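You operate a simulated robot arm through the tools that you are given. There is no shell and no other tool. Be economical: measure what you need, move in short steps, check, and stop when the job is done.

Carry out the task below with a simulated robot arm. There is one attempt and no reset: what you move stays moved.

JOB
Put two straps round the closed blue box in the lane.
Fine: one at the orange bar, then pull the bar out and strap again at the lane's end; switch off after.
Where things are to end (x, y in the base frame): blue box within 22 mm of [630, -30].
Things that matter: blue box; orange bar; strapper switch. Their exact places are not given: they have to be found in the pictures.

Only the result counts: the job must be done as asked and must still hold three seconds after the hand-in. Knocking over, shifting, dropping, spilling or breaking anything else fails it.

ROBOT AND FRAMES
A 6-joint arm with a fingered hand, hanging from a carriage that runs on a gantry, over the field with the corners [-930, -2330], [550, -2346], [579, 153], [-901, 170] (x, y) and turns from -291 to 397 degrees about z. Base frame: it is fixed where the carriage stands at the start and does not move with it; the origin is on the floor, on the carriage's upright axis, x ahead of it, y to its left, z up. Readings come in mm, degrees, newtons and seconds.
With the tool pointing down near the work surface it reaches from about 100 to 440 mm from the robot's upright axis, wherever it stands. Its first joint turns from -166.0 to 166.0 degrees. Places, roughly: blue box (42x32x13 cm) [600, -500, 900]; orange bar [500, 0, 900]; strapper switch [600, -100, 1200]. Payload 3.7 kg.
The tool frame sits at the grasp point between the pads (the TCP): z along the fingers, y along the line on which they close. The tips reach 26 mm beyond it. The gripper opens to 156 mm. The gripper's body begins 73 mm behind the TCP. The gripper is a hand of 4 fingers: y runs from the thumb to the fingers, the wrist lies at [0, 0, -239] in the tool frame, and closing takes about 1.5 s.
Orientation is that of the tool frame in the base frame, as a unit quaternion [w, x, y, z]. With the fingers straight down and closing along the base's y, the tool's x points along the base's -x, its y along +y and its z along -z.

CONTROLS
- The arm moves only by the tool arm_command. Its arguments are lists of equal length, an entry for each row: "offset": the shift along the tool's x, y, z in mm, a list of three; "dr": the turn, a rotation vector about the tool's x, y, z in degrees, a list of three. In form: {"offset": [[x, y, z], ...], "dr": [[wx, wy, wz], ...]}. A call has 1 to 10 rows; each row shifts and turns the commanded pose from where the row before left it, along the tool's axes as they then stand. "grip" is the gripper command, from -1 (fully open) to 1 (shut), values between in proportion, set as the call begins (left out, the last holds). A row lasts 0.2 s, in which the tool goes at most 50 mm and 8.6 degrees; a call with a longer step from one row to the next is refused whole, and so is a gripper value outside its range. Where a pose cannot be reached the arm comes as near as it can. A force on the tool above 40 N (or 10 N above the force at the start of the call, whichever is more), or a blocked arm, ends the call early, and 0.2 s more pass. Each finger travels about 45 mm/s and halts on what it meets, pressing with about 23 N; the grip force reading is that of the motor and also rises with nothing between the fingers. The clock runs only during rows and for 0.2 s after the last one: add rows that do not move to give the fingers time. It gives the time, the measured TCP pose, the force on the tool (base axes), the opening and the grip force at its end, in the units of the frame above (readings bear some noise), with the torque about the TCP (base axes, N m) and any sound that the robot's microphone picked up.
- Cameras (640 x 400 px; columns grow to the right, rows downward): "scene" is now at [252.7, -31.1, 1771.7]; the picture's right is [-0.50, -0.87, 0.00], its down [-0.80, 0.46, -0.39] and it looks along [0.33, -0.19, -0.92] (base axes); focal length 264 px, centre (320, 200). "wrist" rides on the gripper at [58, -58, -91] in the tool frame; the picture's right is [0.71, 0.71, 0.00], its down [-0.53, 0.53, -0.67] and it looks along [-0.47, 0.47, 0.74] (tool axes); focal length 265 px, centre (320, 200).
- snapshot(camera): a new picture of that camera. No time passes.
- slide_trunk(by): slides the trunk up (or, below 0, down) by that many mm; the arm and the scene camera ride with it, the base frame stays. It gives what a move gives, with no picture.
- base_move(legs): drives the robot by 1 to 6 legs, each [ahead, left, turn to the left] in mm, mm and degrees, along the robot's own axes; the way and the turn of a leg run together, so that a leg with both is an arc; at most 1500 mm and 180 degrees a leg. The arm and the cameras ride along, it lands a little off, and it stops where it bumps. It keeps to its track: a leg is cut to what the track allows. It gives what a move gives.
- set_fingers(finger1, finger2, finger3, thumb_bend): sets how far each is bent, from 0 (flat) to 100 (curled in); at 30 the hand is open as for a grip, at 70 the pads meet at the TCP. One left out holds its place. A second passes; each finger stops where it meets its share of the squeeze, and holds until it gets a number again. A gripper value or a shape takes the hand back. It gives what a move gives, with no picture; readings hold the bend of each and the force on the fingers (four entries, about 0 where the hand has none), thumb and palm.
- set_grasp(shape): the hand has 4 fingers and takes this shape, open, in about a second: jaw (thumb against the fingers, like two jaws); tri (thumb and two fingers); tip (a fingertip pinch); poke (one finger out to press); point (the index stretched); flat (the hand flat); cup (the hand cupped); fist (a fist). The gripper value then closes the fingers along that shape, each until it touches; the sizes above hold for jaw. It gives what a move gives, with no picture.
- turn_head(pan, tilt): turns the head with the scene camera to pan (to the left, within 155 degrees either way) and tilt (down, from -29 to 69), counted from straight ahead of the robot. It gives what a move gives.
- point_at(camera, pixels): for up to 12 pixels [column, row] of the newest picture of that camera ("zoom" is the newest enlarged one), the place [x, y, z] in the base frame of the surface seen there, good to about 2 mm. No time passes.
- enlarge(camera, box): a new picture of the part [left, top, right, bottom] of that camera's present view, enlarged. No time passes.
- close_job(): hands the job in; it is judged then, once.

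Go step by step. Measure first, check grasps and placings, and put right what went wrong. The budget is 80 turns and 48 pictures, counting those below and the enlarged ones. Unless the task says otherwise, let go and move clear before handing in.

The tools are called after "Request:" by a JSON object that holds its "method" and its "body". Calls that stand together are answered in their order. arm_command: Moves the arm, as the interface text tells. Its arguments: {"type":"object","properties":{"offset":{"type":"array","items":{"type":"array","items":{"type":"number"}}},"dr":{"type":"array","items":{"type":"array","items":{"type":"number"}}},"grip":{"type":"number"}},"required":["offset","dr"]} The other tools are called the same way: slide_trunk (by) slides the trunk up or down; set_grasp (shape) gives the hand a shape; set_fingers (finger1, finger2, finger3, thumb_bend) moves the fingers one by one; base_move (legs) drives the base; turn_head (pan, tilt) turns the head that bears the scene camera; snapshot (camera) takes a picture; point_at (camera, pixels) gives the place of the surface under pixels of a picture; enlarge (camera, box) takes an enlarged picture of a part of a camera's view; close_job () hands the job in.

At the start:

```text
time: 0.0
tool_pos: [381.1, -160.1, 1001.5]
tool_rot: [0.0, -0.001, 1.0, 0.0]
ft_force: [0.5, 0.1, 0.5]
ft_torque: [0.01, -0.03, -0.03]
finger_gap: 156.1
grasp_force: 0.0
shape: jaw
bend: [30.0, 30.0, 30.0, 30.0]
finger forces: [0.1, 0.1, 0.1, 0.1, 0.0, 0.0]
trunk travel left (down, up): [-625.0, 54.0]
robot x, y, heading: [-0.4, -0.2, 0.2]
head pan, tilt: [-30.1, 67.3]
```

scene: 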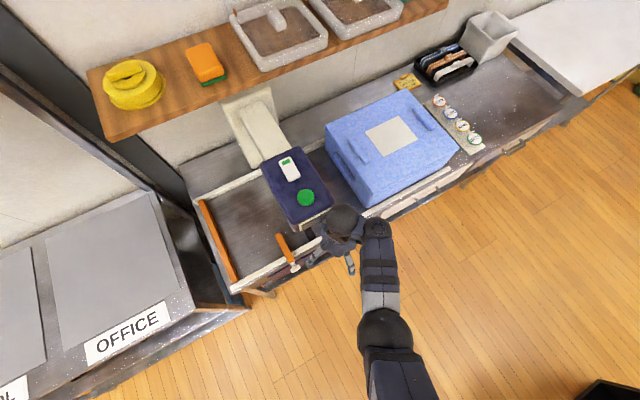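
wrist: 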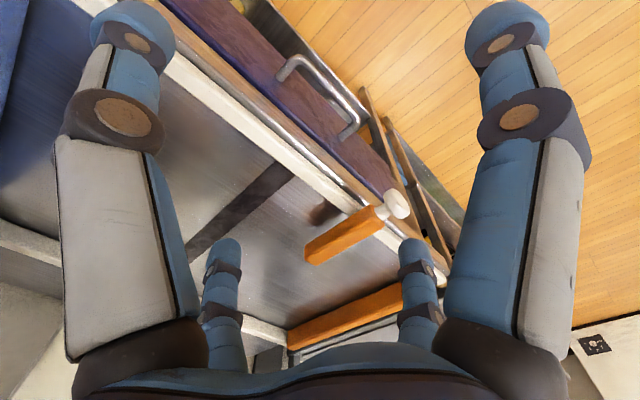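

The scene shows the blue box near (390,145), a strapper head with a green button near (305,197), an orange bar near (285,250), and an orange end stop near (215,240). I will enlarge and measure these.

Request:
{"method": "enlarge", "body": {"camera": "scene", "box": [180, 120, 360, 300]}}

Request:
{"method": "point_at", "body": {"camera": "scene", "pixels": [[326, 127], [405, 91], [459, 150], [371, 203], [289, 168], [305, 197], [279, 236], [295, 266], [203, 204], [233, 280], [260, 230], [390, 135]]}}

Request:
{"method": "enlarge", "body": {"camera": "scene", "box": [310, 70, 500, 230]}}

```text
2.22 times, centred on (270, 210) of scene
```

zoom: 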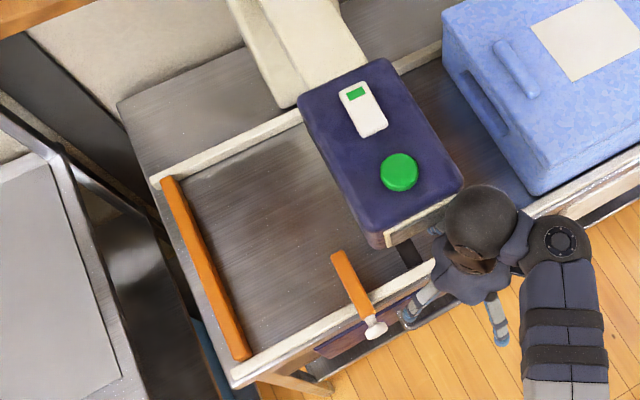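

```text
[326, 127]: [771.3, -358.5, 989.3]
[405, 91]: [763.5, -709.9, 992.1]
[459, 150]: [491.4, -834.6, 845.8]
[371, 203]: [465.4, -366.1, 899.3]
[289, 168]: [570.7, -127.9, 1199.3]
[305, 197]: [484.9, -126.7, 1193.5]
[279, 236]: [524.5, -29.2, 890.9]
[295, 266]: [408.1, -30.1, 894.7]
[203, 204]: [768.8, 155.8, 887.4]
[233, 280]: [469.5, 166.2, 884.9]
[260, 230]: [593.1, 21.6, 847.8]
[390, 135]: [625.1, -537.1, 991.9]
```

```text
2.50 times, centred on (405, 150) of scene
```

zoom: 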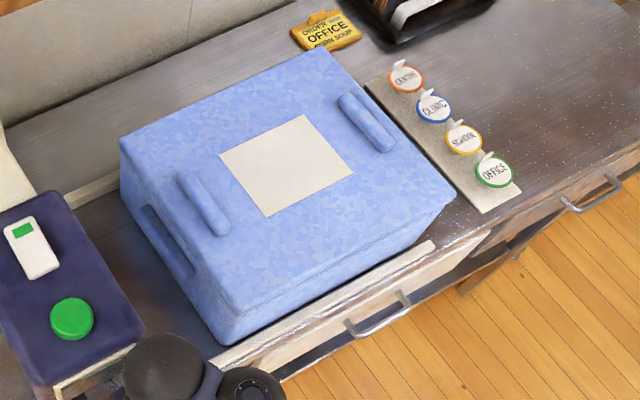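

Table is at z≈848, the box top at ≈990, and the strapper head top at ≈1195 with a white rocker and a green dome. I will look at these closely and measure the box edges and stop faces.

Request:
{"method": "point_at", "body": {"camera": "zoom", "pixels": [[122, 145], [312, 52], [452, 195], [222, 318], [232, 342], [440, 215], [200, 200], [365, 120], [235, 362], [440, 248], [500, 205], [60, 190]]}}

Request:
{"method": "enlarge", "body": {"camera": "scene", "box": [255, 140, 335, 220]}}

Request:
{"method": "enlarge", "body": {"camera": "wrist", "box": [200, 120, 480, 360]}}

```text
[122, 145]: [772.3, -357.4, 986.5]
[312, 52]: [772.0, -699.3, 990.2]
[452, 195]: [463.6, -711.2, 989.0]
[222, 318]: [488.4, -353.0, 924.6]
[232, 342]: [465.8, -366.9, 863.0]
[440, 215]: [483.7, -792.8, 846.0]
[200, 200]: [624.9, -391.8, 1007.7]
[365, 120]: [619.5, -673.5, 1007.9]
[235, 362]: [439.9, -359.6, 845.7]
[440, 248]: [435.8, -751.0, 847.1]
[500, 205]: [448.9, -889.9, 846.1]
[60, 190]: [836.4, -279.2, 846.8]
```

```text
5.00 times, centred on (295, 180) of scene
```

zoom: 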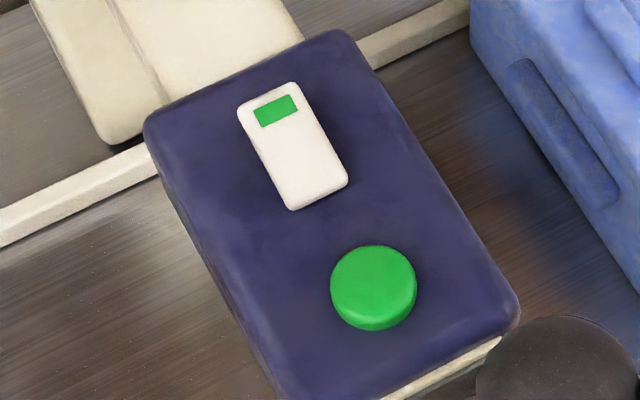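

```text
1.67 times, centred on (340, 240) of wrist
```

zoom: 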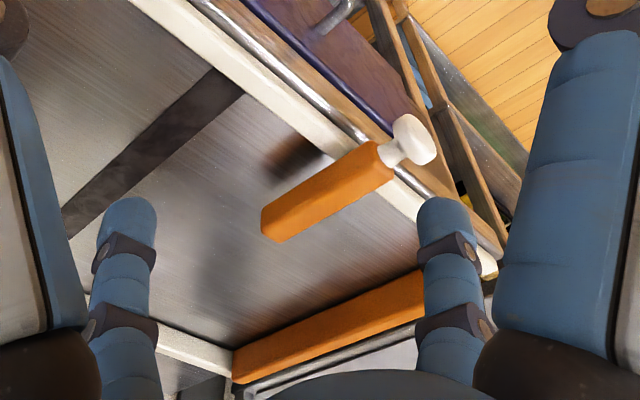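

The box is about x 464–772, y −355..−708, so a push against the end stop (y≈150) gives a centre near y −30. I will measure the tag plate behind the box, the rails, the bar and the strapper head.

Request:
{"method": "point_at", "body": {"camera": "scene", "pixels": [[424, 104], [437, 98], [484, 146], [471, 155], [473, 132], [439, 99], [430, 70], [402, 82], [450, 170], [240, 185], [262, 272], [294, 268]]}}

Request:
{"method": "point_at", "body": {"camera": "wrist", "pixels": [[396, 204], [379, 222], [365, 212], [320, 245], [308, 250], [345, 225], [322, 215], [350, 315], [190, 250], [280, 178], [255, 165], [310, 110]]}}

Request:
{"method": "point_at", "body": {"camera": "zoom", "pixels": [[277, 110], [265, 160], [310, 190], [340, 240], [358, 335], [360, 270], [435, 150], [222, 20], [300, 380]]}}

```text
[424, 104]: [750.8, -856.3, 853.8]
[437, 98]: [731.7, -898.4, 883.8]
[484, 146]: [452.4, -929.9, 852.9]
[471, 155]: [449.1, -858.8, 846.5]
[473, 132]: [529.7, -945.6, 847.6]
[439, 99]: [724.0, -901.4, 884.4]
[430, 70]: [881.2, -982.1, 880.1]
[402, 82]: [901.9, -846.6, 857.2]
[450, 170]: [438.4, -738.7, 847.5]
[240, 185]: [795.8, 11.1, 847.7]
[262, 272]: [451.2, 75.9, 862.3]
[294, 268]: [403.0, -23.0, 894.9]
```

```text
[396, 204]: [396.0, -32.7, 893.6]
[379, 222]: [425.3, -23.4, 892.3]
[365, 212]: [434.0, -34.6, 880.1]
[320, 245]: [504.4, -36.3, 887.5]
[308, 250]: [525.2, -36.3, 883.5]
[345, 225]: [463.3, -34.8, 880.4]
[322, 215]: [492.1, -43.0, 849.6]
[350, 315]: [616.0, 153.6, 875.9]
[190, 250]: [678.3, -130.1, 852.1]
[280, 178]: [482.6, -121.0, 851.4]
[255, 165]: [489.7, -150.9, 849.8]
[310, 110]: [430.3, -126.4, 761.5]
```

```text
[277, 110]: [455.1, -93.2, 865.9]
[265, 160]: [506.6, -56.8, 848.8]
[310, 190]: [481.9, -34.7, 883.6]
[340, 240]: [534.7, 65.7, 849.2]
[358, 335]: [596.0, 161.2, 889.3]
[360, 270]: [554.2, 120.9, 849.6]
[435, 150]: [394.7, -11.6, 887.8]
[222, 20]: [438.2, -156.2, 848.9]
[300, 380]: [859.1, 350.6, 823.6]
```

Behind the box there are ~148 mm before the tag plate; bar face at y −36, stop face at y 154. I will make a fist, lift, and turn the hand so its −x side faces +y.

Request:
{"method": "set_grasp", "body": {"shape": "fist"}}

Request:
{"method": "arm_command", "body": {"offset": [[0, 0, -40], [0, 0, -40], [0, 0, -40], [0, 0, 0], [0, 0, 0], [0, 0, 0], [0, 0, 0], [0, 0, 0], [0, 0, 0], [0, 0, 0]], "dr": [[0, 0, 0], [0, 0, 0], [0, 0, 0], [0, 0, 0], [0, 0, 0], [0, 0, 0], [0, 0, 0], [0, 0, 0], [0, 0, 0], [0, 0, 0]]}}

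Request:
{"method": "base_move", "body": {"legs": [[0, -600, 0]]}}

```text
time: 0.9
tool_pos: [380.1, -160.4, 999.5]
tool_rot: [0.0, 0.0, 1.0, -0.001]
ft_force: [-0.6, 1.5, 0.4]
ft_torque: [0.01, 0.01, 0.02]
finger_gap: 0.0
grasp_force: 0.0
shape: fist
bend: [100.0, 100.0, 100.0, 62.0]
finger forces: [0.0, 0.0, 0.0, 0.0, 0.1, 0.1]
trunk travel left (down, up): [-625.0, 54.0]
robot x, y, heading: [-2.5, 1.6, -0.4]
head pan, tilt: [-30.1, 67.3]
```

```text
time: 1.4
tool_pos: [386.3, -167.8, 1023.2]
tool_rot: [-0.015, -0.002, 1.0, 0.004]
ft_force: [-26.5, 2.5, -2.5]
ft_torque: [-0.12, -1.84, 0.09]
finger_gap: 0.1
grasp_force: 0.0
shape: fist
bend: [100.0, 100.0, 100.0, 62.0]
finger forces: [0.0, 0.1, 26.3, 0.0, 0.0, 0.0]
out of reach, approached as far as the arm can: row 1, 2
trunk travel left (down, up): [-625.0, 54.0]
robot x, y, heading: [0.3, -2.3, -0.4]
head pan, tilt: [-30.1, 67.3]
stopped in row 2: the force on the tool passed its limit at 56 N (the readings are from after the stop); the commanded pose is now the measured one
```

```text
time: 4.9
tool_pos: [391.7, -781.0, 1027.3]
tool_rot: [-0.01, 0.001, 1.0, 0.003]
ft_force: [-0.6, -1.2, -0.1]
ft_torque: [0.03, -0.01, -0.02]
finger_gap: 0.1
grasp_force: 0.1
shape: fist
bend: [100.0, 100.0, 100.0, 62.0]
finger forces: [0.0, 0.0, 0.0, 0.0, 0.0, 0.0]
trunk travel left (down, up): [-625.0, 54.0]
robot x, y, heading: [-1.9, -609.3, -0.2]
head pan, tilt: [-30.1, 67.3]
```

The hand touched the strapper while rising (26 N) and going up was out of reach there; the carriage has now moved to y −609. I will take a look.

Request:
{"method": "slide_trunk", "body": {"by": 50}}

Request:
{"method": "snapshot", "body": {"camera": "scene"}}

```text
time: 5.8
tool_pos: [392.3, -780.7, 1077.8]
tool_rot: [-0.01, 0.001, 1.0, 0.002]
ft_force: [0.4, -1.4, 0.2]
ft_torque: [0.01, 0.03, -0.01]
finger_gap: 0.0
grasp_force: 0.1
shape: fist
bend: [100.0, 100.0, 100.0, 62.0]
finger forces: [0.1, 0.0, 0.1, 0.0, 0.0, 0.0]
trunk travel left (down, up): [-675.0, 4.0]
robot x, y, heading: [-1.8, -609.0, -0.3]
head pan, tilt: [-30.1, 67.3]
```

```text
41 pictures are left
```

scene: 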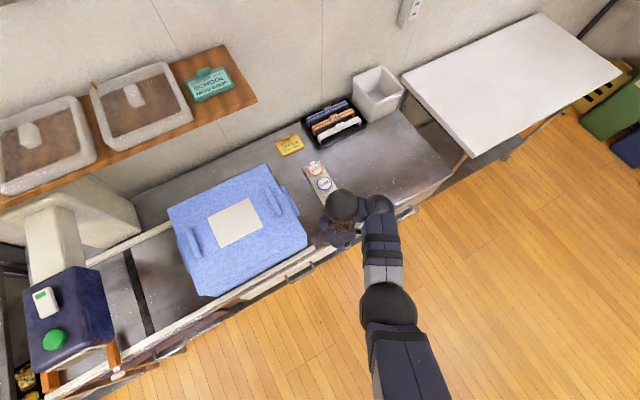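

The box is unmoved, and the strapper looks intact. I will measure the box's rear edge and drive the carriage ahead at height.

Request:
{"method": "point_at", "body": {"camera": "scene", "pixels": [[266, 166], [307, 233], [306, 243], [290, 205], [170, 207], [206, 295], [140, 290], [308, 163], [335, 200], [290, 145], [50, 340], [60, 270]]}}

Request:
{"method": "base_move", "body": {"legs": [[250, 0, 0]]}}

Request:
{"method": "snapshot", "body": {"camera": "wrist"}}

```text
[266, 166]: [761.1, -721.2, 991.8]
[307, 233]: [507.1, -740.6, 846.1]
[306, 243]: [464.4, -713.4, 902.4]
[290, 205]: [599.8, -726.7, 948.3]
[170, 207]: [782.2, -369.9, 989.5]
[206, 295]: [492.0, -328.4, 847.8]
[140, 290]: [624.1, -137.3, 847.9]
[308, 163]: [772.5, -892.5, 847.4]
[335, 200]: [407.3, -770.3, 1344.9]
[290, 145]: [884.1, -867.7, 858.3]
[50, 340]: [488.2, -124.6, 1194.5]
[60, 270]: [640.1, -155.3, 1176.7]
```

```text
time: 7.6
tool_pos: [639.6, -783.2, 1076.9]
tool_rot: [-0.011, 0.002, 1.0, 0.003]
ft_force: [0.6, 0.4, -0.2]
ft_torque: [0.0, 0.0, 0.02]
finger_gap: 0.0
grasp_force: 0.1
shape: fist
bend: [100.0, 100.0, 100.0, 62.0]
finger forces: [0.0, 0.0, 0.0, 0.0, 0.0, 0.1]
trunk travel left (down, up): [-675.0, 4.0]
robot x, y, heading: [244.0, -612.6, -0.4]
head pan, tilt: [-30.1, 67.3]
```

```text
40 pictures are left
```

wrist: 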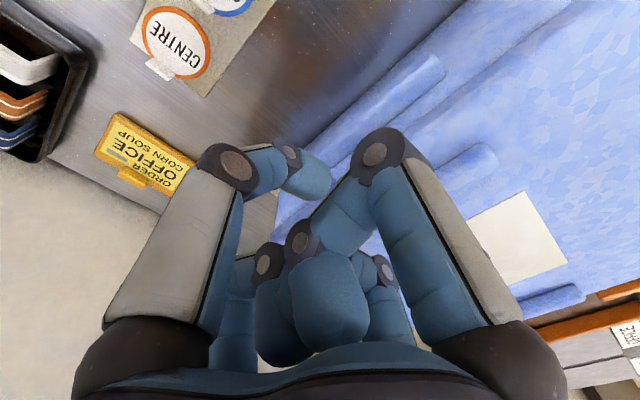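

The fist is behind the box, well above the plate. I will turn it −90° about tool z, then lower it behind the box.

Request:
{"method": "arm_command", "body": {"offset": [[0, 0, 0], [0, 0, 0], [0, 0, 0], [0, 0, 0], [0, 0, 0], [0, 0, 0], [0, 0, 0], [0, 0, 0], [0, 0, 0], [0, 0, 0]], "dr": [[0, 0, -8.5], [0, 0, -8.5], [0, 0, -8.5], [0, 0, -8.5], [0, 0, -8.5], [0, 0, -8.5], [0, 0, -8.5], [0, 0, -8.5], [0, 0, -8.5], [0, 0, -8.5]]}}

Request:
{"method": "arm_command", "body": {"offset": [[0, 0, 0], [0, 0, 35], [0, 0, 35], [0, 0, 0]], "dr": [[0, 0, -5], [0, 0, 0], [0, 0, 0], [0, 0, 0]]}}

Request:
{"method": "snapshot", "body": {"camera": "wrist"}}

Request:
{"method": "snapshot", "body": {"camera": "scene"}}

```text
time: 9.8
tool_pos: [640.6, -783.6, 1076.7]
tool_rot: [-0.006, -0.675, 0.738, 0.009]
ft_force: [0.7, 0.4, -0.2]
ft_torque: [0.03, 0.02, -0.02]
finger_gap: 0.1
grasp_force: 0.1
shape: fist
bend: [100.0, 100.0, 100.0, 62.0]
finger forces: [0.0, 0.0, 0.0, 0.0, 0.0, 0.1]
trunk travel left (down, up): [-675.0, 4.0]
robot x, y, heading: [246.5, -612.6, -0.7]
head pan, tilt: [-30.1, 67.3]
```

```text
time: 10.8
tool_pos: [626.6, -773.1, 1031.0]
tool_rot: [-0.004, -0.706, 0.709, 0.01]
ft_force: [-0.1, 0.2, -0.2]
ft_torque: [-0.03, 0.01, -0.03]
finger_gap: 0.2
grasp_force: 0.1
shape: fist
bend: [100.0, 100.0, 100.0, 62.0]
finger forces: [0.1, 0.0, 0.0, 0.1, 0.0, 0.0]
out of reach, approached as far as the arm can: row 3
trunk travel left (down, up): [-675.0, 4.0]
robot x, y, heading: [247.2, -613.1, -0.4]
head pan, tilt: [-30.1, 67.3]
```

```text
39 pictures are left
```

wrist: 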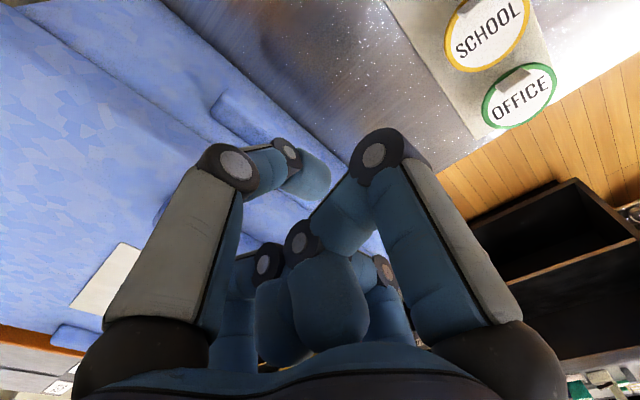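

```text
38 pictures are left
```

scene: 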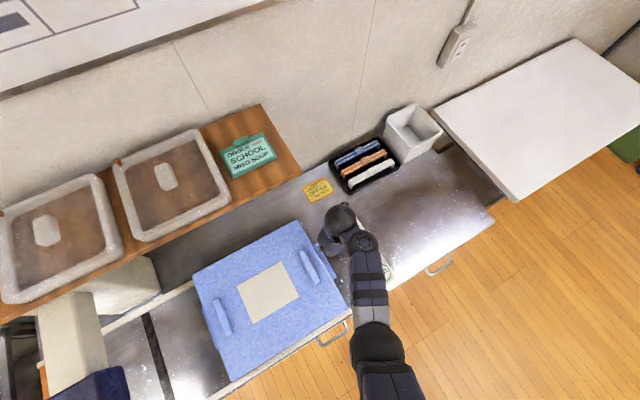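

Down-reach is limited at this radius, so I will back the carriage off 25 mm from the box and lower with the trunk.

Request:
{"method": "base_move", "body": {"legs": [[0, -25, 0]]}}

Request:
{"method": "slide_trunk", "body": {"by": -115}}

Request:
{"method": "snapshot", "body": {"camera": "wrist"}}

Request:
{"method": "snapshot", "body": {"camera": "scene"}}

```text
time: 11.6
tool_pos: [627.5, -799.2, 1032.7]
tool_rot: [-0.005, -0.706, 0.708, 0.01]
ft_force: [-0.6, 0.4, 0.1]
ft_torque: [0.01, 0.02, -0.02]
finger_gap: 0.1
grasp_force: 0.0
shape: fist
bend: [100.0, 100.0, 100.0, 62.0]
finger forces: [0.0, 0.0, 0.1, 0.0, 0.0, 0.1]
trunk travel left (down, up): [-675.0, 4.0]
robot x, y, heading: [245.0, -640.7, -0.6]
head pan, tilt: [-30.1, 67.3]
```

```text
time: 13.1
tool_pos: [627.5, -799.0, 916.0]
tool_rot: [-0.004, -0.706, 0.708, 0.011]
ft_force: [-0.4, 0.6, 0.5]
ft_torque: [-0.01, 0.0, -0.02]
finger_gap: 0.0
grasp_force: 0.1
shape: fist
bend: [100.0, 100.0, 100.0, 62.0]
finger forces: [0.1, 0.1, 0.0, 0.1, 0.0, 0.1]
trunk travel left (down, up): [-560.0, 119.0]
robot x, y, heading: [246.9, -637.4, -0.5]
head pan, tilt: [-30.1, 67.3]
```

```text
37 pictures are left
```

wrist: 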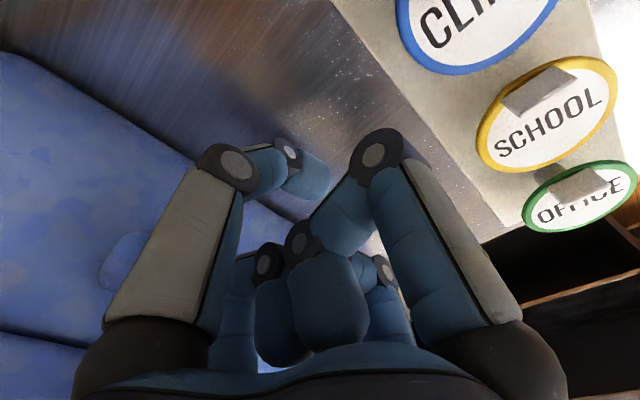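

```text
36 pictures are left
```

scene: 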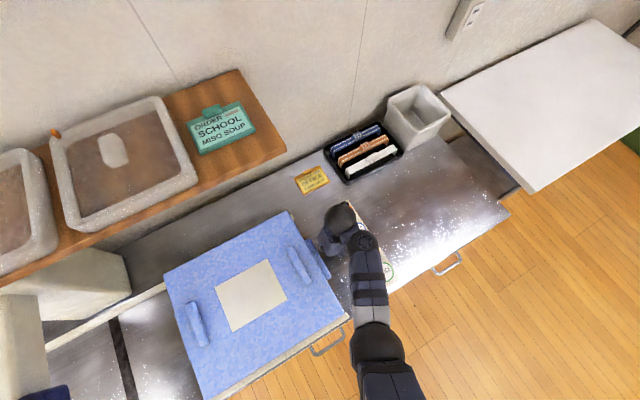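

The fist is behind the box's end at z 916. I will push toward +y (tool −x) in moderate steps.

Request:
{"method": "arm_command", "body": {"offset": [[-20, 0, 0], [-20, 0, 0], [-15, 0, 0], [-15, 0, 0], [-15, 0, 0], [-15, 0, 0], [-15, 0, 0], [-15, 0, 0], [-15, 0, 0], [-15, 0, 0]], "dr": [[0, 0, 0], [0, 0, 0], [0, 0, 0], [0, 0, 0], [0, 0, 0], [0, 0, 0], [0, 0, 0], [0, 0, 0], [0, 0, 0], [0, 0, 0]]}}

Request:
{"method": "snapshot", "body": {"camera": "scene"}}

```text
time: 15.3
tool_pos: [627.9, -639.6, 919.2]
tool_rot: [-0.005, -0.706, 0.709, 0.01]
ft_force: [-0.3, -0.6, 0.4]
ft_torque: [0.05, 0.0, -0.04]
finger_gap: 0.0
grasp_force: 0.0
shape: fist
bend: [100.0, 100.0, 100.0, 62.0]
finger forces: [0.0, 0.1, 0.4, 0.0, 0.0, 0.0]
trunk travel left (down, up): [-560.0, 119.0]
robot x, y, heading: [247.3, -638.1, -0.1]
head pan, tilt: [-30.1, 67.3]
```

```text
35 pictures are left
```

scene: 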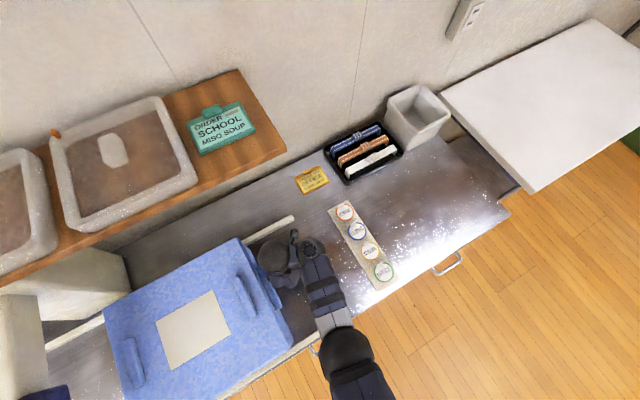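

The box slides easily and straight. I will measure its edges to get the hand-to-box offset.

Request:
{"method": "point_at", "body": {"camera": "scene", "pixels": [[103, 313], [238, 240], [293, 348], [268, 292], [120, 390], [240, 300], [130, 360]]}}

Request:
{"method": "arm_command", "body": {"offset": [[-15, 0, 0], [-15, 0, 0], [-15, 0, 0], [-15, 0, 0], [-15, 0, 0], [-15, 0, 0], [-15, 0, 0], [-15, 0, 0], [0, 0, 0]], "dr": [[0, 0, 0], [0, 0, 0], [0, 0, 0], [0, 0, 0], [0, 0, 0], [0, 0, 0], [0, 0, 0], [0, 0, 0], [0, 0, 0]]}}

Request:
{"method": "turn_head", "body": {"pan": 30, "tilt": 50}}

Request:
{"method": "snapshot", "body": {"camera": "scene"}}

```text
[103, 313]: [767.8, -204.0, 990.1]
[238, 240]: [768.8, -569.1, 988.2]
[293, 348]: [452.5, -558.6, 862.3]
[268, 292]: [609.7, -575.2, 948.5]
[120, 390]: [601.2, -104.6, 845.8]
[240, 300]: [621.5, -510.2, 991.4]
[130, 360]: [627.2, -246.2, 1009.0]
```

```text
time: 17.3
tool_pos: [628.6, -517.9, 919.5]
tool_rot: [-0.004, -0.706, 0.708, 0.009]
ft_force: [0.6, -0.4, -0.5]
ft_torque: [-0.01, 0.0, -0.04]
finger_gap: 0.0
grasp_force: 0.1
shape: fist
bend: [100.0, 100.0, 100.0, 62.0]
finger forces: [0.0, 0.0, 0.4, 0.0, 0.1, 0.0]
trunk travel left (down, up): [-560.0, 119.0]
robot x, y, heading: [246.5, -636.3, -0.4]
head pan, tilt: [-30.1, 67.3]
```

```text
time: 18.6
tool_pos: [628.7, -518.9, 920.1]
tool_rot: [-0.003, -0.706, 0.708, 0.011]
ft_force: [0.4, 0.2, -0.6]
ft_torque: [0.01, -0.04, -0.01]
finger_gap: 0.0
grasp_force: 0.1
shape: fist
bend: [100.0, 100.0, 100.0, 62.0]
finger forces: [0.0, 0.0, 0.0, 0.0, 0.0, 0.0]
trunk travel left (down, up): [-560.0, 119.0]
robot x, y, heading: [245.3, -634.4, -0.5]
head pan, tilt: [30.0, 50.0]
```

```text
34 pictures are left
```

scene: 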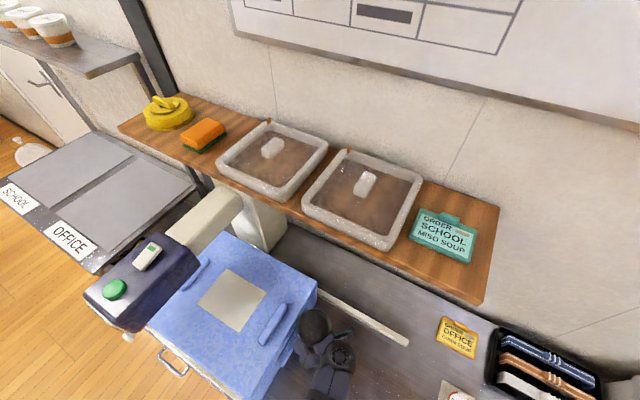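

The front should be near y −83 now, about 45 mm short of the bar. I will push in short slow steps and watch the force.

Request:
{"method": "arm_command", "body": {"offset": [[-8, 0, 0], [-8, 0, 0], [-8, 0, 0], [-6, 0, 0], [-4, 0, 0], [-2, 0, 0], [0, 0, 0]], "dr": [[0, 0, 0], [0, 0, 0], [0, 0, 0], [0, 0, 0], [0, 0, 0], [0, 0, 0], [0, 0, 0]]}}

Request:
{"method": "arm_command", "body": {"offset": [[-3, 0, 0], [-3, 0, 0]], "dr": [[0, 0, 0], [0, 0, 0]]}}

Request:
{"method": "arm_command", "body": {"offset": [[-3, 0, 0], [-3, 0, 0]], "dr": [[0, 0, 0], [0, 0, 0]]}}

Request:
{"method": "snapshot", "body": {"camera": "scene"}}

```text
time: 20.2
tool_pos: [629.5, -482.7, 919.9]
tool_rot: [-0.004, -0.706, 0.708, 0.01]
ft_force: [0.3, -1.7, 0.8]
ft_torque: [0.13, -0.03, -0.06]
finger_gap: 0.0
grasp_force: 0.1
shape: fist
bend: [100.0, 100.0, 100.0, 62.0]
finger forces: [0.0, 0.0, 2.0, 0.0, 0.0, 0.0]
trunk travel left (down, up): [-560.0, 119.0]
robot x, y, heading: [246.3, -635.9, -0.2]
head pan, tilt: [30.0, 50.0]
```

```text
time: 20.8
tool_pos: [630.7, -478.0, 919.2]
tool_rot: [-0.004, -0.705, 0.709, 0.01]
ft_force: [-0.5, -5.4, 1.8]
ft_torque: [0.27, -0.03, -0.09]
finger_gap: 0.1
grasp_force: 0.0
shape: fist
bend: [100.0, 100.0, 100.0, 62.0]
finger forces: [0.0, 0.1, 6.3, 0.0, 0.0, 0.0]
trunk travel left (down, up): [-560.0, 119.0]
robot x, y, heading: [249.3, -636.3, -0.4]
head pan, tilt: [30.0, 50.0]
```

```text
time: 21.4
tool_pos: [630.5, -477.0, 919.2]
tool_rot: [-0.006, -0.704, 0.71, 0.009]
ft_force: [5.7, -21.5, 1.6]
ft_torque: [0.8, 0.18, -0.52]
finger_gap: 0.0
grasp_force: 0.1
shape: fist
bend: [100.0, 100.0, 100.0, 62.0]
finger forces: [0.0, 0.0, 22.7, 0.0, 0.1, 0.0]
trunk travel left (down, up): [-560.0, 119.0]
robot x, y, heading: [245.4, -638.1, -0.7]
head pan, tilt: [30.0, 50.0]
```

```text
33 pictures are left
```

scene: 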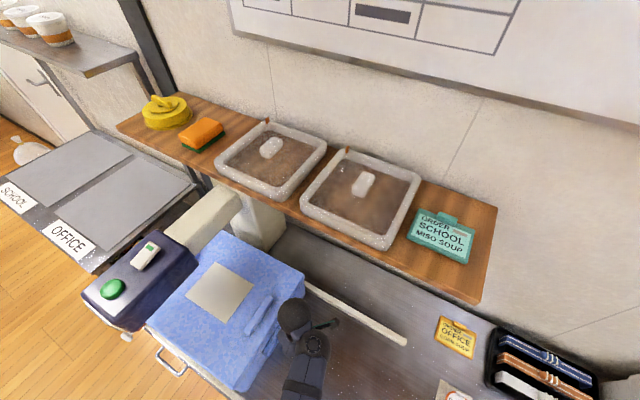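

The box is hard against the bar (21 N). I will back off, lift clear, and see whether a strap has already been put on.

Request:
{"method": "arm_command", "body": {"offset": [[15, 0, 0], [25, 0, 0], [25, 0, 0], [0, 0, 0]], "dr": [[0, 0, 0], [0, 0, 0], [0, 0, 0], [0, 0, 0]]}}

Request:
{"method": "slide_trunk", "body": {"by": 119}}

Request:
{"method": "enlarge", "body": {"camera": "scene", "box": [60, 200, 320, 400]}}

```text
time: 22.4
tool_pos: [628.1, -535.5, 920.1]
tool_rot: [-0.003, -0.706, 0.709, 0.01]
ft_force: [-0.2, -0.4, 1.1]
ft_torque: [-0.04, 0.02, -0.05]
finger_gap: 0.0
grasp_force: 0.0
shape: fist
bend: [100.0, 100.0, 100.0, 62.0]
finger forces: [0.0, 0.1, 0.0, 0.1, 0.0, 0.1]
trunk travel left (down, up): [-560.0, 119.0]
robot x, y, heading: [245.7, -633.6, -0.4]
head pan, tilt: [30.0, 50.0]
```

```text
time: 23.9
tool_pos: [628.5, -535.0, 1038.1]
tool_rot: [-0.004, -0.706, 0.708, 0.011]
ft_force: [0.0, -0.3, 0.4]
ft_torque: [0.01, -0.04, -0.01]
finger_gap: 0.0
grasp_force: 0.0
shape: fist
bend: [100.0, 100.0, 100.0, 62.0]
finger forces: [0.0, 0.1, 0.0, 0.1, 0.0, 0.0]
trunk travel left (down, up): [-679.0, 0.0]
robot x, y, heading: [243.7, -637.0, -0.7]
head pan, tilt: [30.0, 50.0]
```

```text
2.00 times, centred on (190, 300) of scene
```

zoom: 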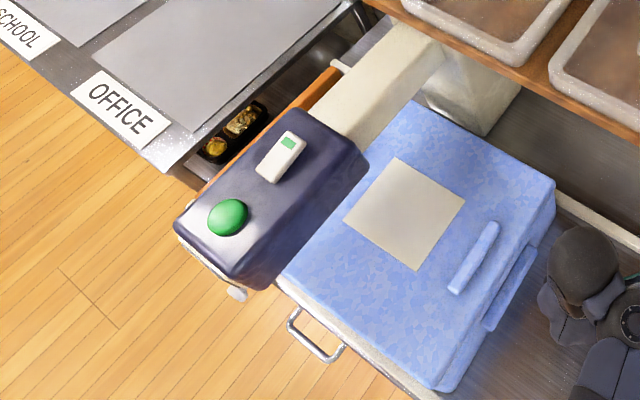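

No strap is visible; the dome (485,−127) and the rocker (570,−128) sit on the head. I will pull back into free space and test how high the hand can go at a smaller radius, with the poke shape.

Request:
{"method": "base_move", "body": {"legs": [[-350, 0, 0]]}}

Request:
{"method": "set_grasp", "body": {"shape": "poke"}}

Request:
{"method": "arm_command", "body": {"offset": [[0, 30, -20], [0, 30, -20], [0, 30, -20], [0, 30, -20], [0, 0, -30], [0, 0, -30], [0, 0, -30], [0, 0, -30], [0, 0, -30]], "dr": [[0, 0, 0], [0, 0, 0], [0, 0, 0], [0, 0, 0], [0, 0, 0], [0, 0, 0], [0, 0, 0], [0, 0, 0], [0, 0, 0]]}}

Request:
{"method": "snapshot", "body": {"camera": "wrist"}}

```text
time: 26.1
tool_pos: [277.3, -532.6, 1038.1]
tool_rot: [-0.004, -0.706, 0.708, 0.01]
ft_force: [0.4, -0.9, 0.3]
ft_torque: [0.0, 0.03, 0.01]
finger_gap: 0.1
grasp_force: 0.1
shape: fist
bend: [100.0, 100.0, 100.0, 62.0]
finger forces: [0.0, 0.0, 0.0, 0.0, 0.0, 0.1]
trunk travel left (down, up): [-679.0, 0.0]
robot x, y, heading: [-104.3, -636.5, -0.4]
head pan, tilt: [30.0, 50.0]
```

```text
time: 27.1
tool_pos: [277.7, -531.9, 1038.3]
tool_rot: [-0.003, -0.706, 0.708, 0.01]
ft_force: [-0.5, -0.4, -0.5]
ft_torque: [0.02, -0.02, 0.01]
finger_gap: 0.0
grasp_force: 0.1
shape: poke
bend: [100.0, 100.0, 100.0, 91.0]
finger forces: [0.0, 0.0, 0.0, 0.1, 0.1, 0.0]
trunk travel left (down, up): [-679.0, 0.0]
robot x, y, heading: [-103.6, -637.0, -0.4]
head pan, tilt: [30.0, 50.0]
```

```text
time: 29.1
tool_pos: [267.0, -495.6, 1053.9]
tool_rot: [-0.003, -0.705, 0.709, 0.01]
ft_force: [0.3, -0.6, 0.0]
ft_torque: [0.0, -0.01, -0.02]
finger_gap: 0.5
grasp_force: 0.0
shape: poke
bend: [100.0, 100.0, 100.0, 91.0]
finger forces: [0.1, 0.0, 0.1, 0.1, 0.0, 0.0]
out of reach, approached as far as the arm can: row 1, 2, 3, 4, 5, 6, 7, 8, 9
trunk travel left (down, up): [-679.0, 0.0]
robot x, y, heading: [-103.2, -640.0, -0.3]
head pan, tilt: [30.0, 50.0]
```

```text
31 pictures are left
```

wrist: 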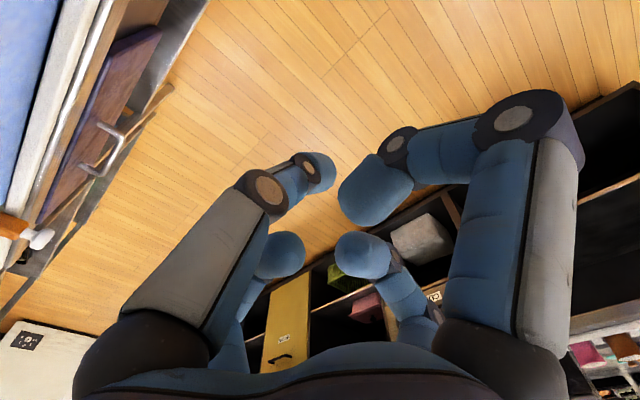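

The hand cannot go above ≈1055 with the tool straight down, since the wrist height is the limit. A near-horizontal finger could reach the switch tops. I will measure the head's controls first, and try the point shape.

Request:
{"method": "turn_head", "body": {"pan": 35, "tilt": 35}}

Request:
{"method": "set_grasp", "body": {"shape": "point"}}

Request:
{"method": "snapshot", "body": {"camera": "scene"}}

Request:
{"method": "snapshot", "body": {"camera": "wrist"}}

```text
time: 29.8
tool_pos: [265.8, -496.6, 1054.4]
tool_rot: [-0.004, -0.706, 0.709, 0.011]
ft_force: [-0.2, 0.0, 0.3]
ft_torque: [0.0, 0.03, -0.01]
finger_gap: 0.0
grasp_force: 0.0
shape: poke
bend: [100.0, 100.0, 100.0, 91.0]
finger forces: [0.0, 0.0, 0.0, 0.1, 0.0, 0.1]
trunk travel left (down, up): [-679.0, 0.0]
robot x, y, heading: [-103.5, -637.4, -0.5]
head pan, tilt: [35.0, 35.0]
```

```text
time: 30.7
tool_pos: [267.1, -495.1, 1053.7]
tool_rot: [-0.004, -0.705, 0.709, 0.011]
ft_force: [-0.6, -0.5, 0.0]
ft_torque: [-0.02, -0.02, 0.06]
finger_gap: 150.3
grasp_force: 0.2
shape: point
bend: [70.0, 100.0, 100.0, 79.0]
finger forces: [0.1, 0.0, 0.1, 0.0, 0.1, 0.1]
trunk travel left (down, up): [-679.0, 0.0]
robot x, y, heading: [-106.1, -634.5, -0.4]
head pan, tilt: [35.0, 35.0]
```

```text
30 pictures are left
```

scene: 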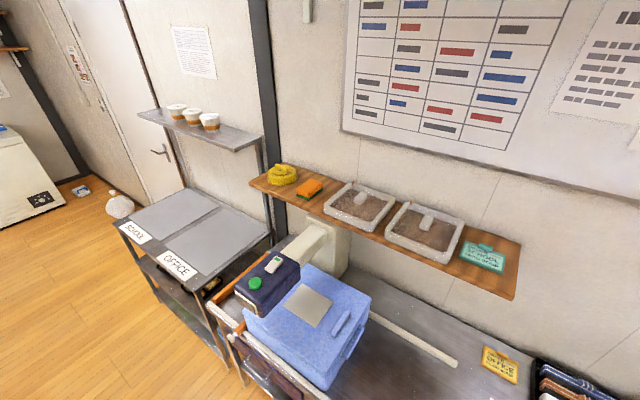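

```text
29 pictures are left
```

wrist: 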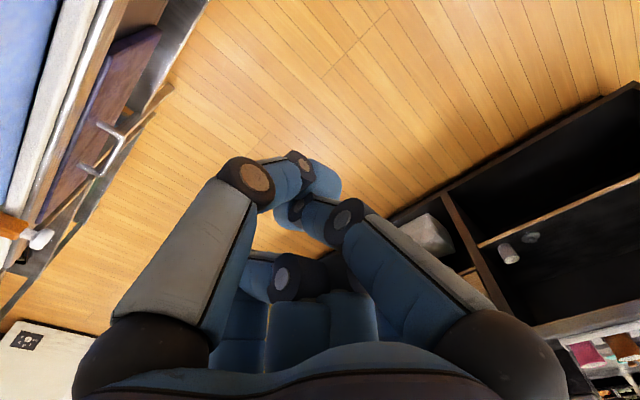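

The point shape leaves finger1 half bent; set_fingers can straighten it. I will zoom on the strapper head's controls and measure.

Request:
{"method": "enlarge", "body": {"camera": "scene", "box": [225, 240, 310, 330]}}

Request:
{"method": "set_fingers", "body": {"finger1": 10, "finger2": 100, "finger3": 100, "thumb_bend": 100}}

Request:
{"method": "snapshot", "body": {"camera": "wrist"}}

```text
4.44 times, centred on (268, 285) of scene
```

zoom: 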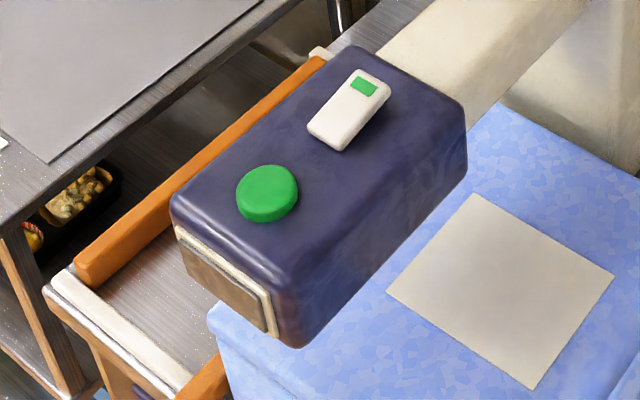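

```text
time: 31.7
tool_pos: [266.9, -495.5, 1053.8]
tool_rot: [-0.003, -0.706, 0.708, 0.01]
ft_force: [0.0, -1.1, 0.1]
ft_torque: [0.03, -0.01, 0.01]
finger_gap: 10.0
grasp_force: 0.1
shape: fingers
bend: [70.0, 100.0, 100.0, 80.0]
finger forces: [0.0, 0.0, 0.1, 0.0, 0.1, 0.0]
trunk travel left (down, up): [-679.0, 0.0]
robot x, y, heading: [-103.3, -636.8, -0.6]
head pan, tilt: [35.0, 35.0]
```

```text
27 pictures are left
```

wrist: 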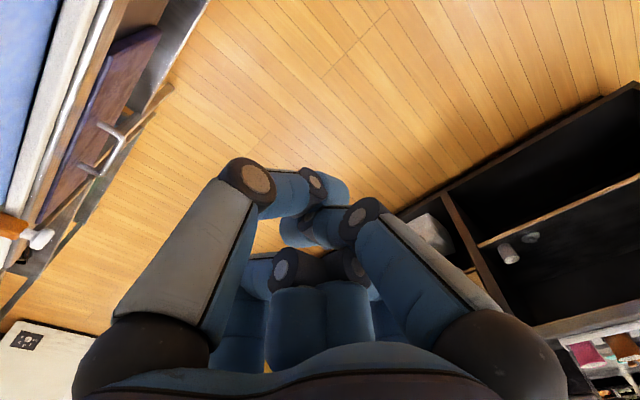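

Finger1 is blocked by the thumb. I will open both first, then curl only the thumb.

Request:
{"method": "set_fingers", "body": {"finger1": 10, "thumb_bend": 10}}

Request:
{"method": "set_fingers", "body": {"finger1": 10, "thumb_bend": 100}}

Request:
{"method": "snapshot", "body": {"camera": "wrist"}}

Request:
{"method": "point_at", "body": {"camera": "zoom", "pixels": [[268, 185], [366, 85], [380, 80], [328, 130], [345, 108], [250, 225], [320, 200], [445, 110], [210, 200], [300, 275], [205, 375], [265, 300]]}}

```text
time: 32.7
tool_pos: [267.6, -495.5, 1053.7]
tool_rot: [-0.004, -0.706, 0.708, 0.009]
ft_force: [-1.2, 0.3, -0.3]
ft_torque: [0.0, -0.03, 0.01]
finger_gap: 139.3
grasp_force: 0.1
shape: fingers
bend: [10.0, 100.0, 100.0, 10.0]
finger forces: [0.0, 0.0, 0.0, 0.0, 0.0, 0.0]
trunk travel left (down, up): [-679.0, 0.0]
robot x, y, heading: [-103.0, -630.2, -0.5]
head pan, tilt: [35.0, 35.0]
```

```text
time: 33.7
tool_pos: [267.0, -496.7, 1054.3]
tool_rot: [-0.003, -0.706, 0.708, 0.01]
ft_force: [0.6, 0.2, 0.4]
ft_torque: [0.0, -0.03, 0.02]
finger_gap: 99.0
grasp_force: 0.0
shape: fingers
bend: [10.0, 100.0, 100.0, 95.0]
finger forces: [0.1, 0.1, 0.1, 0.0, 0.0, 0.1]
trunk travel left (down, up): [-679.0, 0.0]
robot x, y, heading: [-108.2, -638.2, -0.3]
head pan, tilt: [35.0, 35.0]
```

```text
26 pictures are left
```

wrist: 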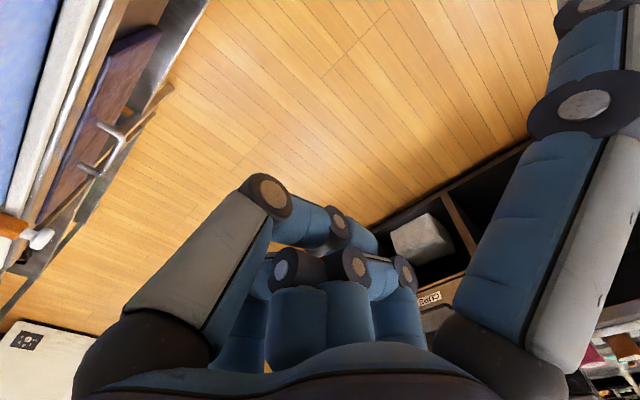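

```text
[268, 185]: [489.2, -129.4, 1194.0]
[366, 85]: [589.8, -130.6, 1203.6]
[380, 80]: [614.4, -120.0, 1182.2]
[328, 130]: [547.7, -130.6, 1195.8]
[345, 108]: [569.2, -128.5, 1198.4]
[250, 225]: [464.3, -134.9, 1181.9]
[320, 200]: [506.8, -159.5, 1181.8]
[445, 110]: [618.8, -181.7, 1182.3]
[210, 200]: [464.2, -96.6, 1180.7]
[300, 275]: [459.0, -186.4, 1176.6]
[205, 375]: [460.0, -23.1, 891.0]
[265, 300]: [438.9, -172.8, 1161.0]
```

Controls: dome top z 1194, rocker raised green end at (590,−130,1204), low end (548,−131,1196). Finger1 is now stretched; I will pitch the tool up about the wrist so the finger points outward, testing with a few rows.

Request:
{"method": "arm_command", "body": {"offset": [[0, 0, 0], [0, -35, -3], [0, -35, -3], [0, -35, -3], [0, -35, -3]], "dr": [[0, 0, 0], [8.5, 0, 0], [8.5, 0, 0], [8.5, 0, 0], [8.5, 0, 0]]}}

```text
time: 34.9
tool_pos: [338.1, -514.1, 1085.6]
tool_rot: [0.178, -0.691, 0.692, -0.114]
ft_force: [-0.4, -0.5, -0.3]
ft_torque: [0.02, 0.01, -0.05]
finger_gap: 99.3
grasp_force: 0.0
shape: fingers
bend: [10.0, 100.0, 100.0, 95.0]
finger forces: [0.0, 0.0, 0.1, 0.0, 0.0, 0.1]
out of reach, approached as far as the arm can: row 2, 3, 4
trunk travel left (down, up): [-679.0, 0.0]
robot x, y, heading: [-105.1, -633.6, -0.5]
head pan, tilt: [35.0, 35.0]
```

It is working. I will continue the pitch.

Request:
{"method": "arm_command", "body": {"offset": [[0, -35, -3], [0, -35, -3], [0, -35, -3], [0, -35, -3], [0, -35, -3], [0, 0, 0]], "dr": [[8.5, 0, 0], [8.5, 0, 0], [8.5, 0, 0], [8.5, 0, 0], [8.5, 0, 0], [0, 0, 0]]}}

Request:
{"method": "snapshot", "body": {"camera": "scene"}}

```text
time: 36.3
tool_pos: [475.8, -547.8, 1171.1]
tool_rot: [0.428, -0.57, 0.61, -0.345]
ft_force: [-1.4, -0.3, -0.2]
ft_torque: [0.01, 0.0, -0.01]
finger_gap: 98.9
grasp_force: 0.1
shape: fingers
bend: [10.0, 100.0, 100.0, 95.0]
finger forces: [0.1, 0.0, 0.0, 0.0, 0.0, 0.0]
out of reach, approached as far as the arm can: row 1, 2, 3, 4, 5
trunk travel left (down, up): [-679.0, 0.0]
robot x, y, heading: [-105.4, -638.6, -0.4]
head pan, tilt: [35.0, 35.0]
```

```text
25 pictures are left
```

scene: 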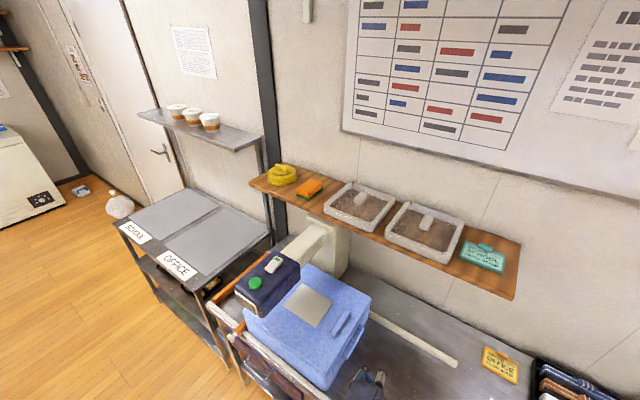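

Tool now points 23° below horizontal outward. I will pitch 25° more and view the hand from the scene camera.

Request:
{"method": "arm_command", "body": {"offset": [[0, -30, -3], [0, -30, -3], [0, -30, -3], [0, 0, 0]], "dr": [[8.5, 0, 0], [8.5, 0, 0], [8.5, 0, 0], [0, 0, 0]]}}

Request:
{"method": "turn_head", "body": {"pan": 10, "tilt": 55}}

Request:
{"method": "snapshot", "body": {"camera": "scene"}}

```text
time: 37.3
tool_pos: [497.3, -552.7, 1234.4]
tool_rot: [0.536, -0.467, 0.513, -0.481]
ft_force: [0.3, 0.2, 0.2]
ft_torque: [0.0, 0.03, -0.02]
finger_gap: 99.1
grasp_force: 0.0
shape: fingers
bend: [10.0, 100.0, 100.0, 95.0]
finger forces: [0.0, 0.1, 0.0, 0.0, 0.0, 0.1]
out of reach, approached as far as the arm can: row 1, 2
trunk travel left (down, up): [-679.0, 0.0]
robot x, y, heading: [-102.9, -635.6, -0.5]
head pan, tilt: [35.0, 35.0]
```

```text
time: 38.2
tool_pos: [497.8, -551.9, 1233.2]
tool_rot: [0.535, -0.468, 0.513, -0.481]
ft_force: [-1.1, -0.2, 0.9]
ft_torque: [-0.02, -0.03, -0.03]
finger_gap: 99.0
grasp_force: 0.1
shape: fingers
bend: [10.0, 100.0, 100.0, 95.0]
finger forces: [0.0, 0.0, 0.0, 0.0, 0.0, 0.0]
trunk travel left (down, up): [-679.0, 0.0]
robot x, y, heading: [-105.8, -635.9, -0.1]
head pan, tilt: [10.0, 55.0]
```

```text
24 pictures are left
```

scene: 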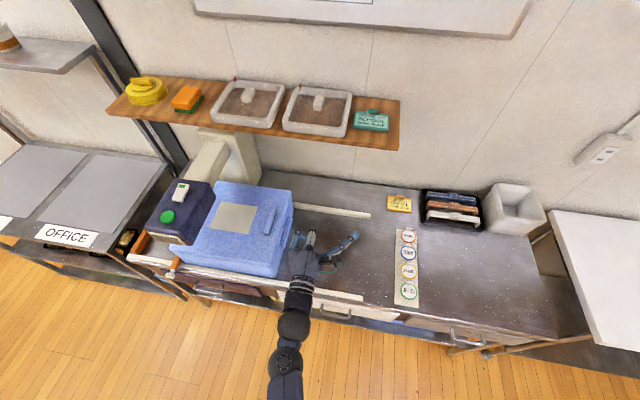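

The tool is now horizontal pointing +x, at z 1234. I will zoom on the hand to locate the stretched finger.

Request:
{"method": "enlarge", "body": {"camera": "scene", "box": [260, 215, 380, 300]}}

```text
4.71 times, centred on (320, 258) of scene
```

zoom: 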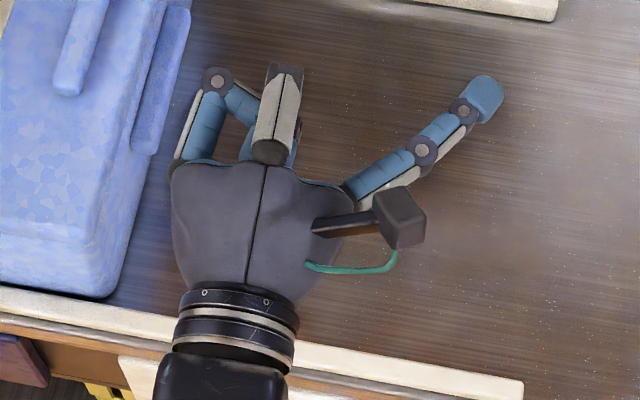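

Finger1 splays to the right (tool +x). I will measure its tip.

Request:
{"method": "point_at", "body": {"camera": "zoom", "pixels": [[485, 95], [488, 80], [463, 110], [422, 150], [365, 185], [217, 80], [270, 85], [400, 205], [185, 175]]}}

```text
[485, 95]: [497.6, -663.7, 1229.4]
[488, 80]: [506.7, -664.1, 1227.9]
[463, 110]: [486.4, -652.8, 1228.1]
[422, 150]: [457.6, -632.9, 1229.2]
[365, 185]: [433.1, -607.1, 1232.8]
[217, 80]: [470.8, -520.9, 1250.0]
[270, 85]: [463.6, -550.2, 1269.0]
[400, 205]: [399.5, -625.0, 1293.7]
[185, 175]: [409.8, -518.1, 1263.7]
```

The tip sits 112 mm along tool +x, level with the TCP. I will pitch up ~13° and roll +20° so that only this finger points down, and see how high it gets.

Request:
{"method": "arm_command", "body": {"offset": [[0, -35, -3], [0, -20, -1], [0, 0, 0], [0, 0, 0], [0, 0, 0], [0, 0, 0]], "dr": [[8.5, 0, 0], [4.5, 0, 0], [0, 0, 7], [0, 0, 7], [0, 0, 6], [0, 0, 0]]}}

Request:
{"method": "base_move", "body": {"legs": [[-200, 0, 0], [0, 535, 0]]}}

Request:
{"method": "turn_head", "body": {"pan": 0, "tilt": 45}}

Request:
{"method": "snapshot", "body": {"camera": "scene"}}

```text
time: 39.6
tool_pos: [488.6, -558.2, 1288.3]
tool_rot: [0.667, -0.323, 0.518, -0.427]
ft_force: [-0.3, -0.1, -0.1]
ft_torque: [0.01, 0.02, 0.0]
finger_gap: 99.1
grasp_force: 0.0
shape: fingers
bend: [10.0, 100.0, 100.0, 95.0]
finger forces: [0.0, 0.1, 0.0, 0.0, 0.0, 0.1]
trunk travel left (down, up): [-679.0, 0.0]
robot x, y, heading: [-102.2, -636.2, -0.7]
head pan, tilt: [10.0, 55.0]
```

```text
time: 44.0
tool_pos: [297.0, -19.4, 1289.6]
tool_rot: [0.664, -0.319, 0.52, -0.432]
ft_force: [0.1, -0.5, 0.6]
ft_torque: [0.01, 0.01, -0.01]
finger_gap: 98.9
grasp_force: 0.1
shape: fingers
bend: [10.0, 100.0, 100.0, 95.0]
finger forces: [0.0, 0.1, 0.0, 0.0, 0.0, 0.0]
trunk travel left (down, up): [-679.0, 0.0]
robot x, y, heading: [-296.8, -83.9, -1.1]
head pan, tilt: [10.0, 55.0]
```

```text
time: 44.7
tool_pos: [297.7, -19.1, 1287.8]
tool_rot: [0.664, -0.319, 0.521, -0.432]
ft_force: [0.6, 0.6, 0.0]
ft_torque: [0.0, -0.03, -0.02]
finger_gap: 99.1
grasp_force: 0.1
shape: fingers
bend: [10.0, 100.0, 100.0, 95.0]
finger forces: [0.1, 0.1, 0.0, 0.0, 0.1, 0.0]
trunk travel left (down, up): [-679.0, 0.0]
robot x, y, heading: [-299.8, -86.4, -1.4]
head pan, tilt: [0.0, 45.0]
```

```text
22 pictures are left
```

scene: 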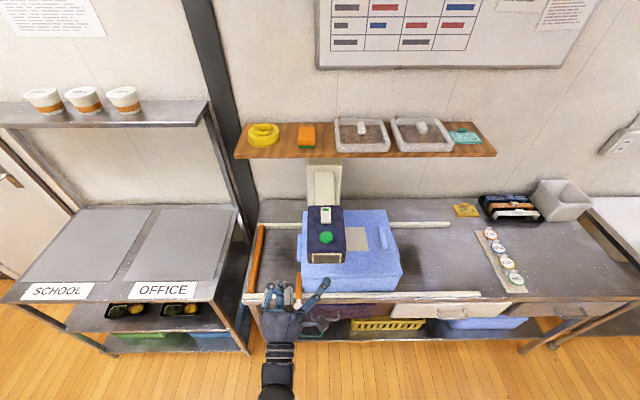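

The hand is at z 1288 in front of the strapper. I will measure the tip and the dome.

Request:
{"method": "enlarge", "body": {"camera": "scene", "box": [245, 190, 410, 320]}}

Request:
{"method": "point_at", "body": {"camera": "scene", "pixels": [[326, 283], [328, 280], [322, 287], [311, 301], [326, 238], [325, 210], [277, 290]]}}

```text
3.08 times, centred on (328, 255) of scene
```

zoom: 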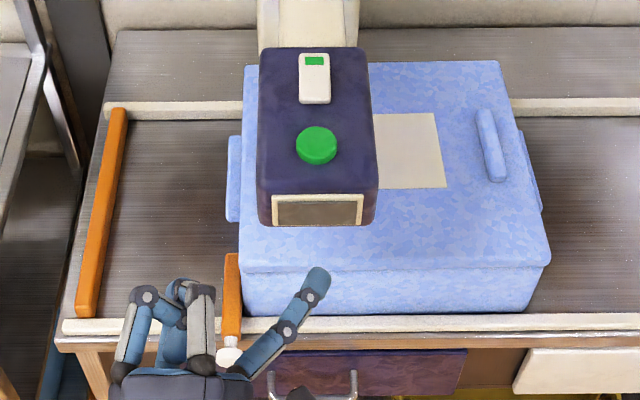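

```text
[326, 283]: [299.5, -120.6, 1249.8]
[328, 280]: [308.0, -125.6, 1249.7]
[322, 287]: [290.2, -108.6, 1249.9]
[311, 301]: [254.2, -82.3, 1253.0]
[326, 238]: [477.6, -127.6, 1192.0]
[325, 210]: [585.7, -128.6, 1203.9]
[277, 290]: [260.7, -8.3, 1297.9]
```

Tip is at (303,−122), top z 1250; the dome is at (481,−128,1194). I will drive 180 mm ahead so the finger is over the dome.

Request:
{"method": "base_move", "body": {"legs": [[180, 0, 0]]}}

Request:
{"method": "turn_head", "body": {"pan": -5, "tilt": 55}}

Request:
{"method": "snapshot", "body": {"camera": "scene"}}

```text
time: 46.2
tool_pos: [477.0, -23.2, 1288.6]
tool_rot: [0.664, -0.32, 0.521, -0.432]
ft_force: [-1.0, -0.3, 0.3]
ft_torque: [-0.04, -0.01, 0.03]
finger_gap: 99.2
grasp_force: 0.1
shape: fingers
bend: [10.0, 100.0, 100.0, 95.0]
finger forces: [0.1, 0.1, 0.0, 0.1, 0.0, 0.1]
trunk travel left (down, up): [-679.0, 0.0]
robot x, y, heading: [-116.8, -93.9, -1.3]
head pan, tilt: [0.0, 45.0]
```

```text
time: 46.9
tool_pos: [477.3, -24.1, 1287.9]
tool_rot: [0.663, -0.32, 0.521, -0.432]
ft_force: [0.7, 0.6, -0.7]
ft_torque: [-0.02, 0.0, 0.03]
finger_gap: 99.1
grasp_force: 0.0
shape: fingers
bend: [10.0, 100.0, 100.0, 95.0]
finger forces: [0.1, 0.0, 0.0, 0.0, 0.0, 0.0]
trunk travel left (down, up): [-679.0, 0.0]
robot x, y, heading: [-118.7, -90.7, -1.3]
head pan, tilt: [-5.0, 55.0]
```

```text
20 pictures are left
```

scene: 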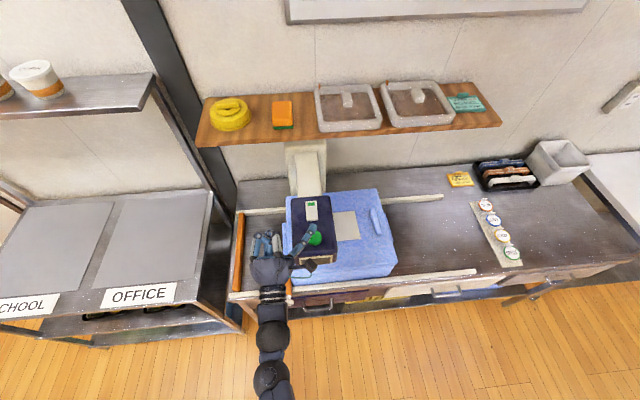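

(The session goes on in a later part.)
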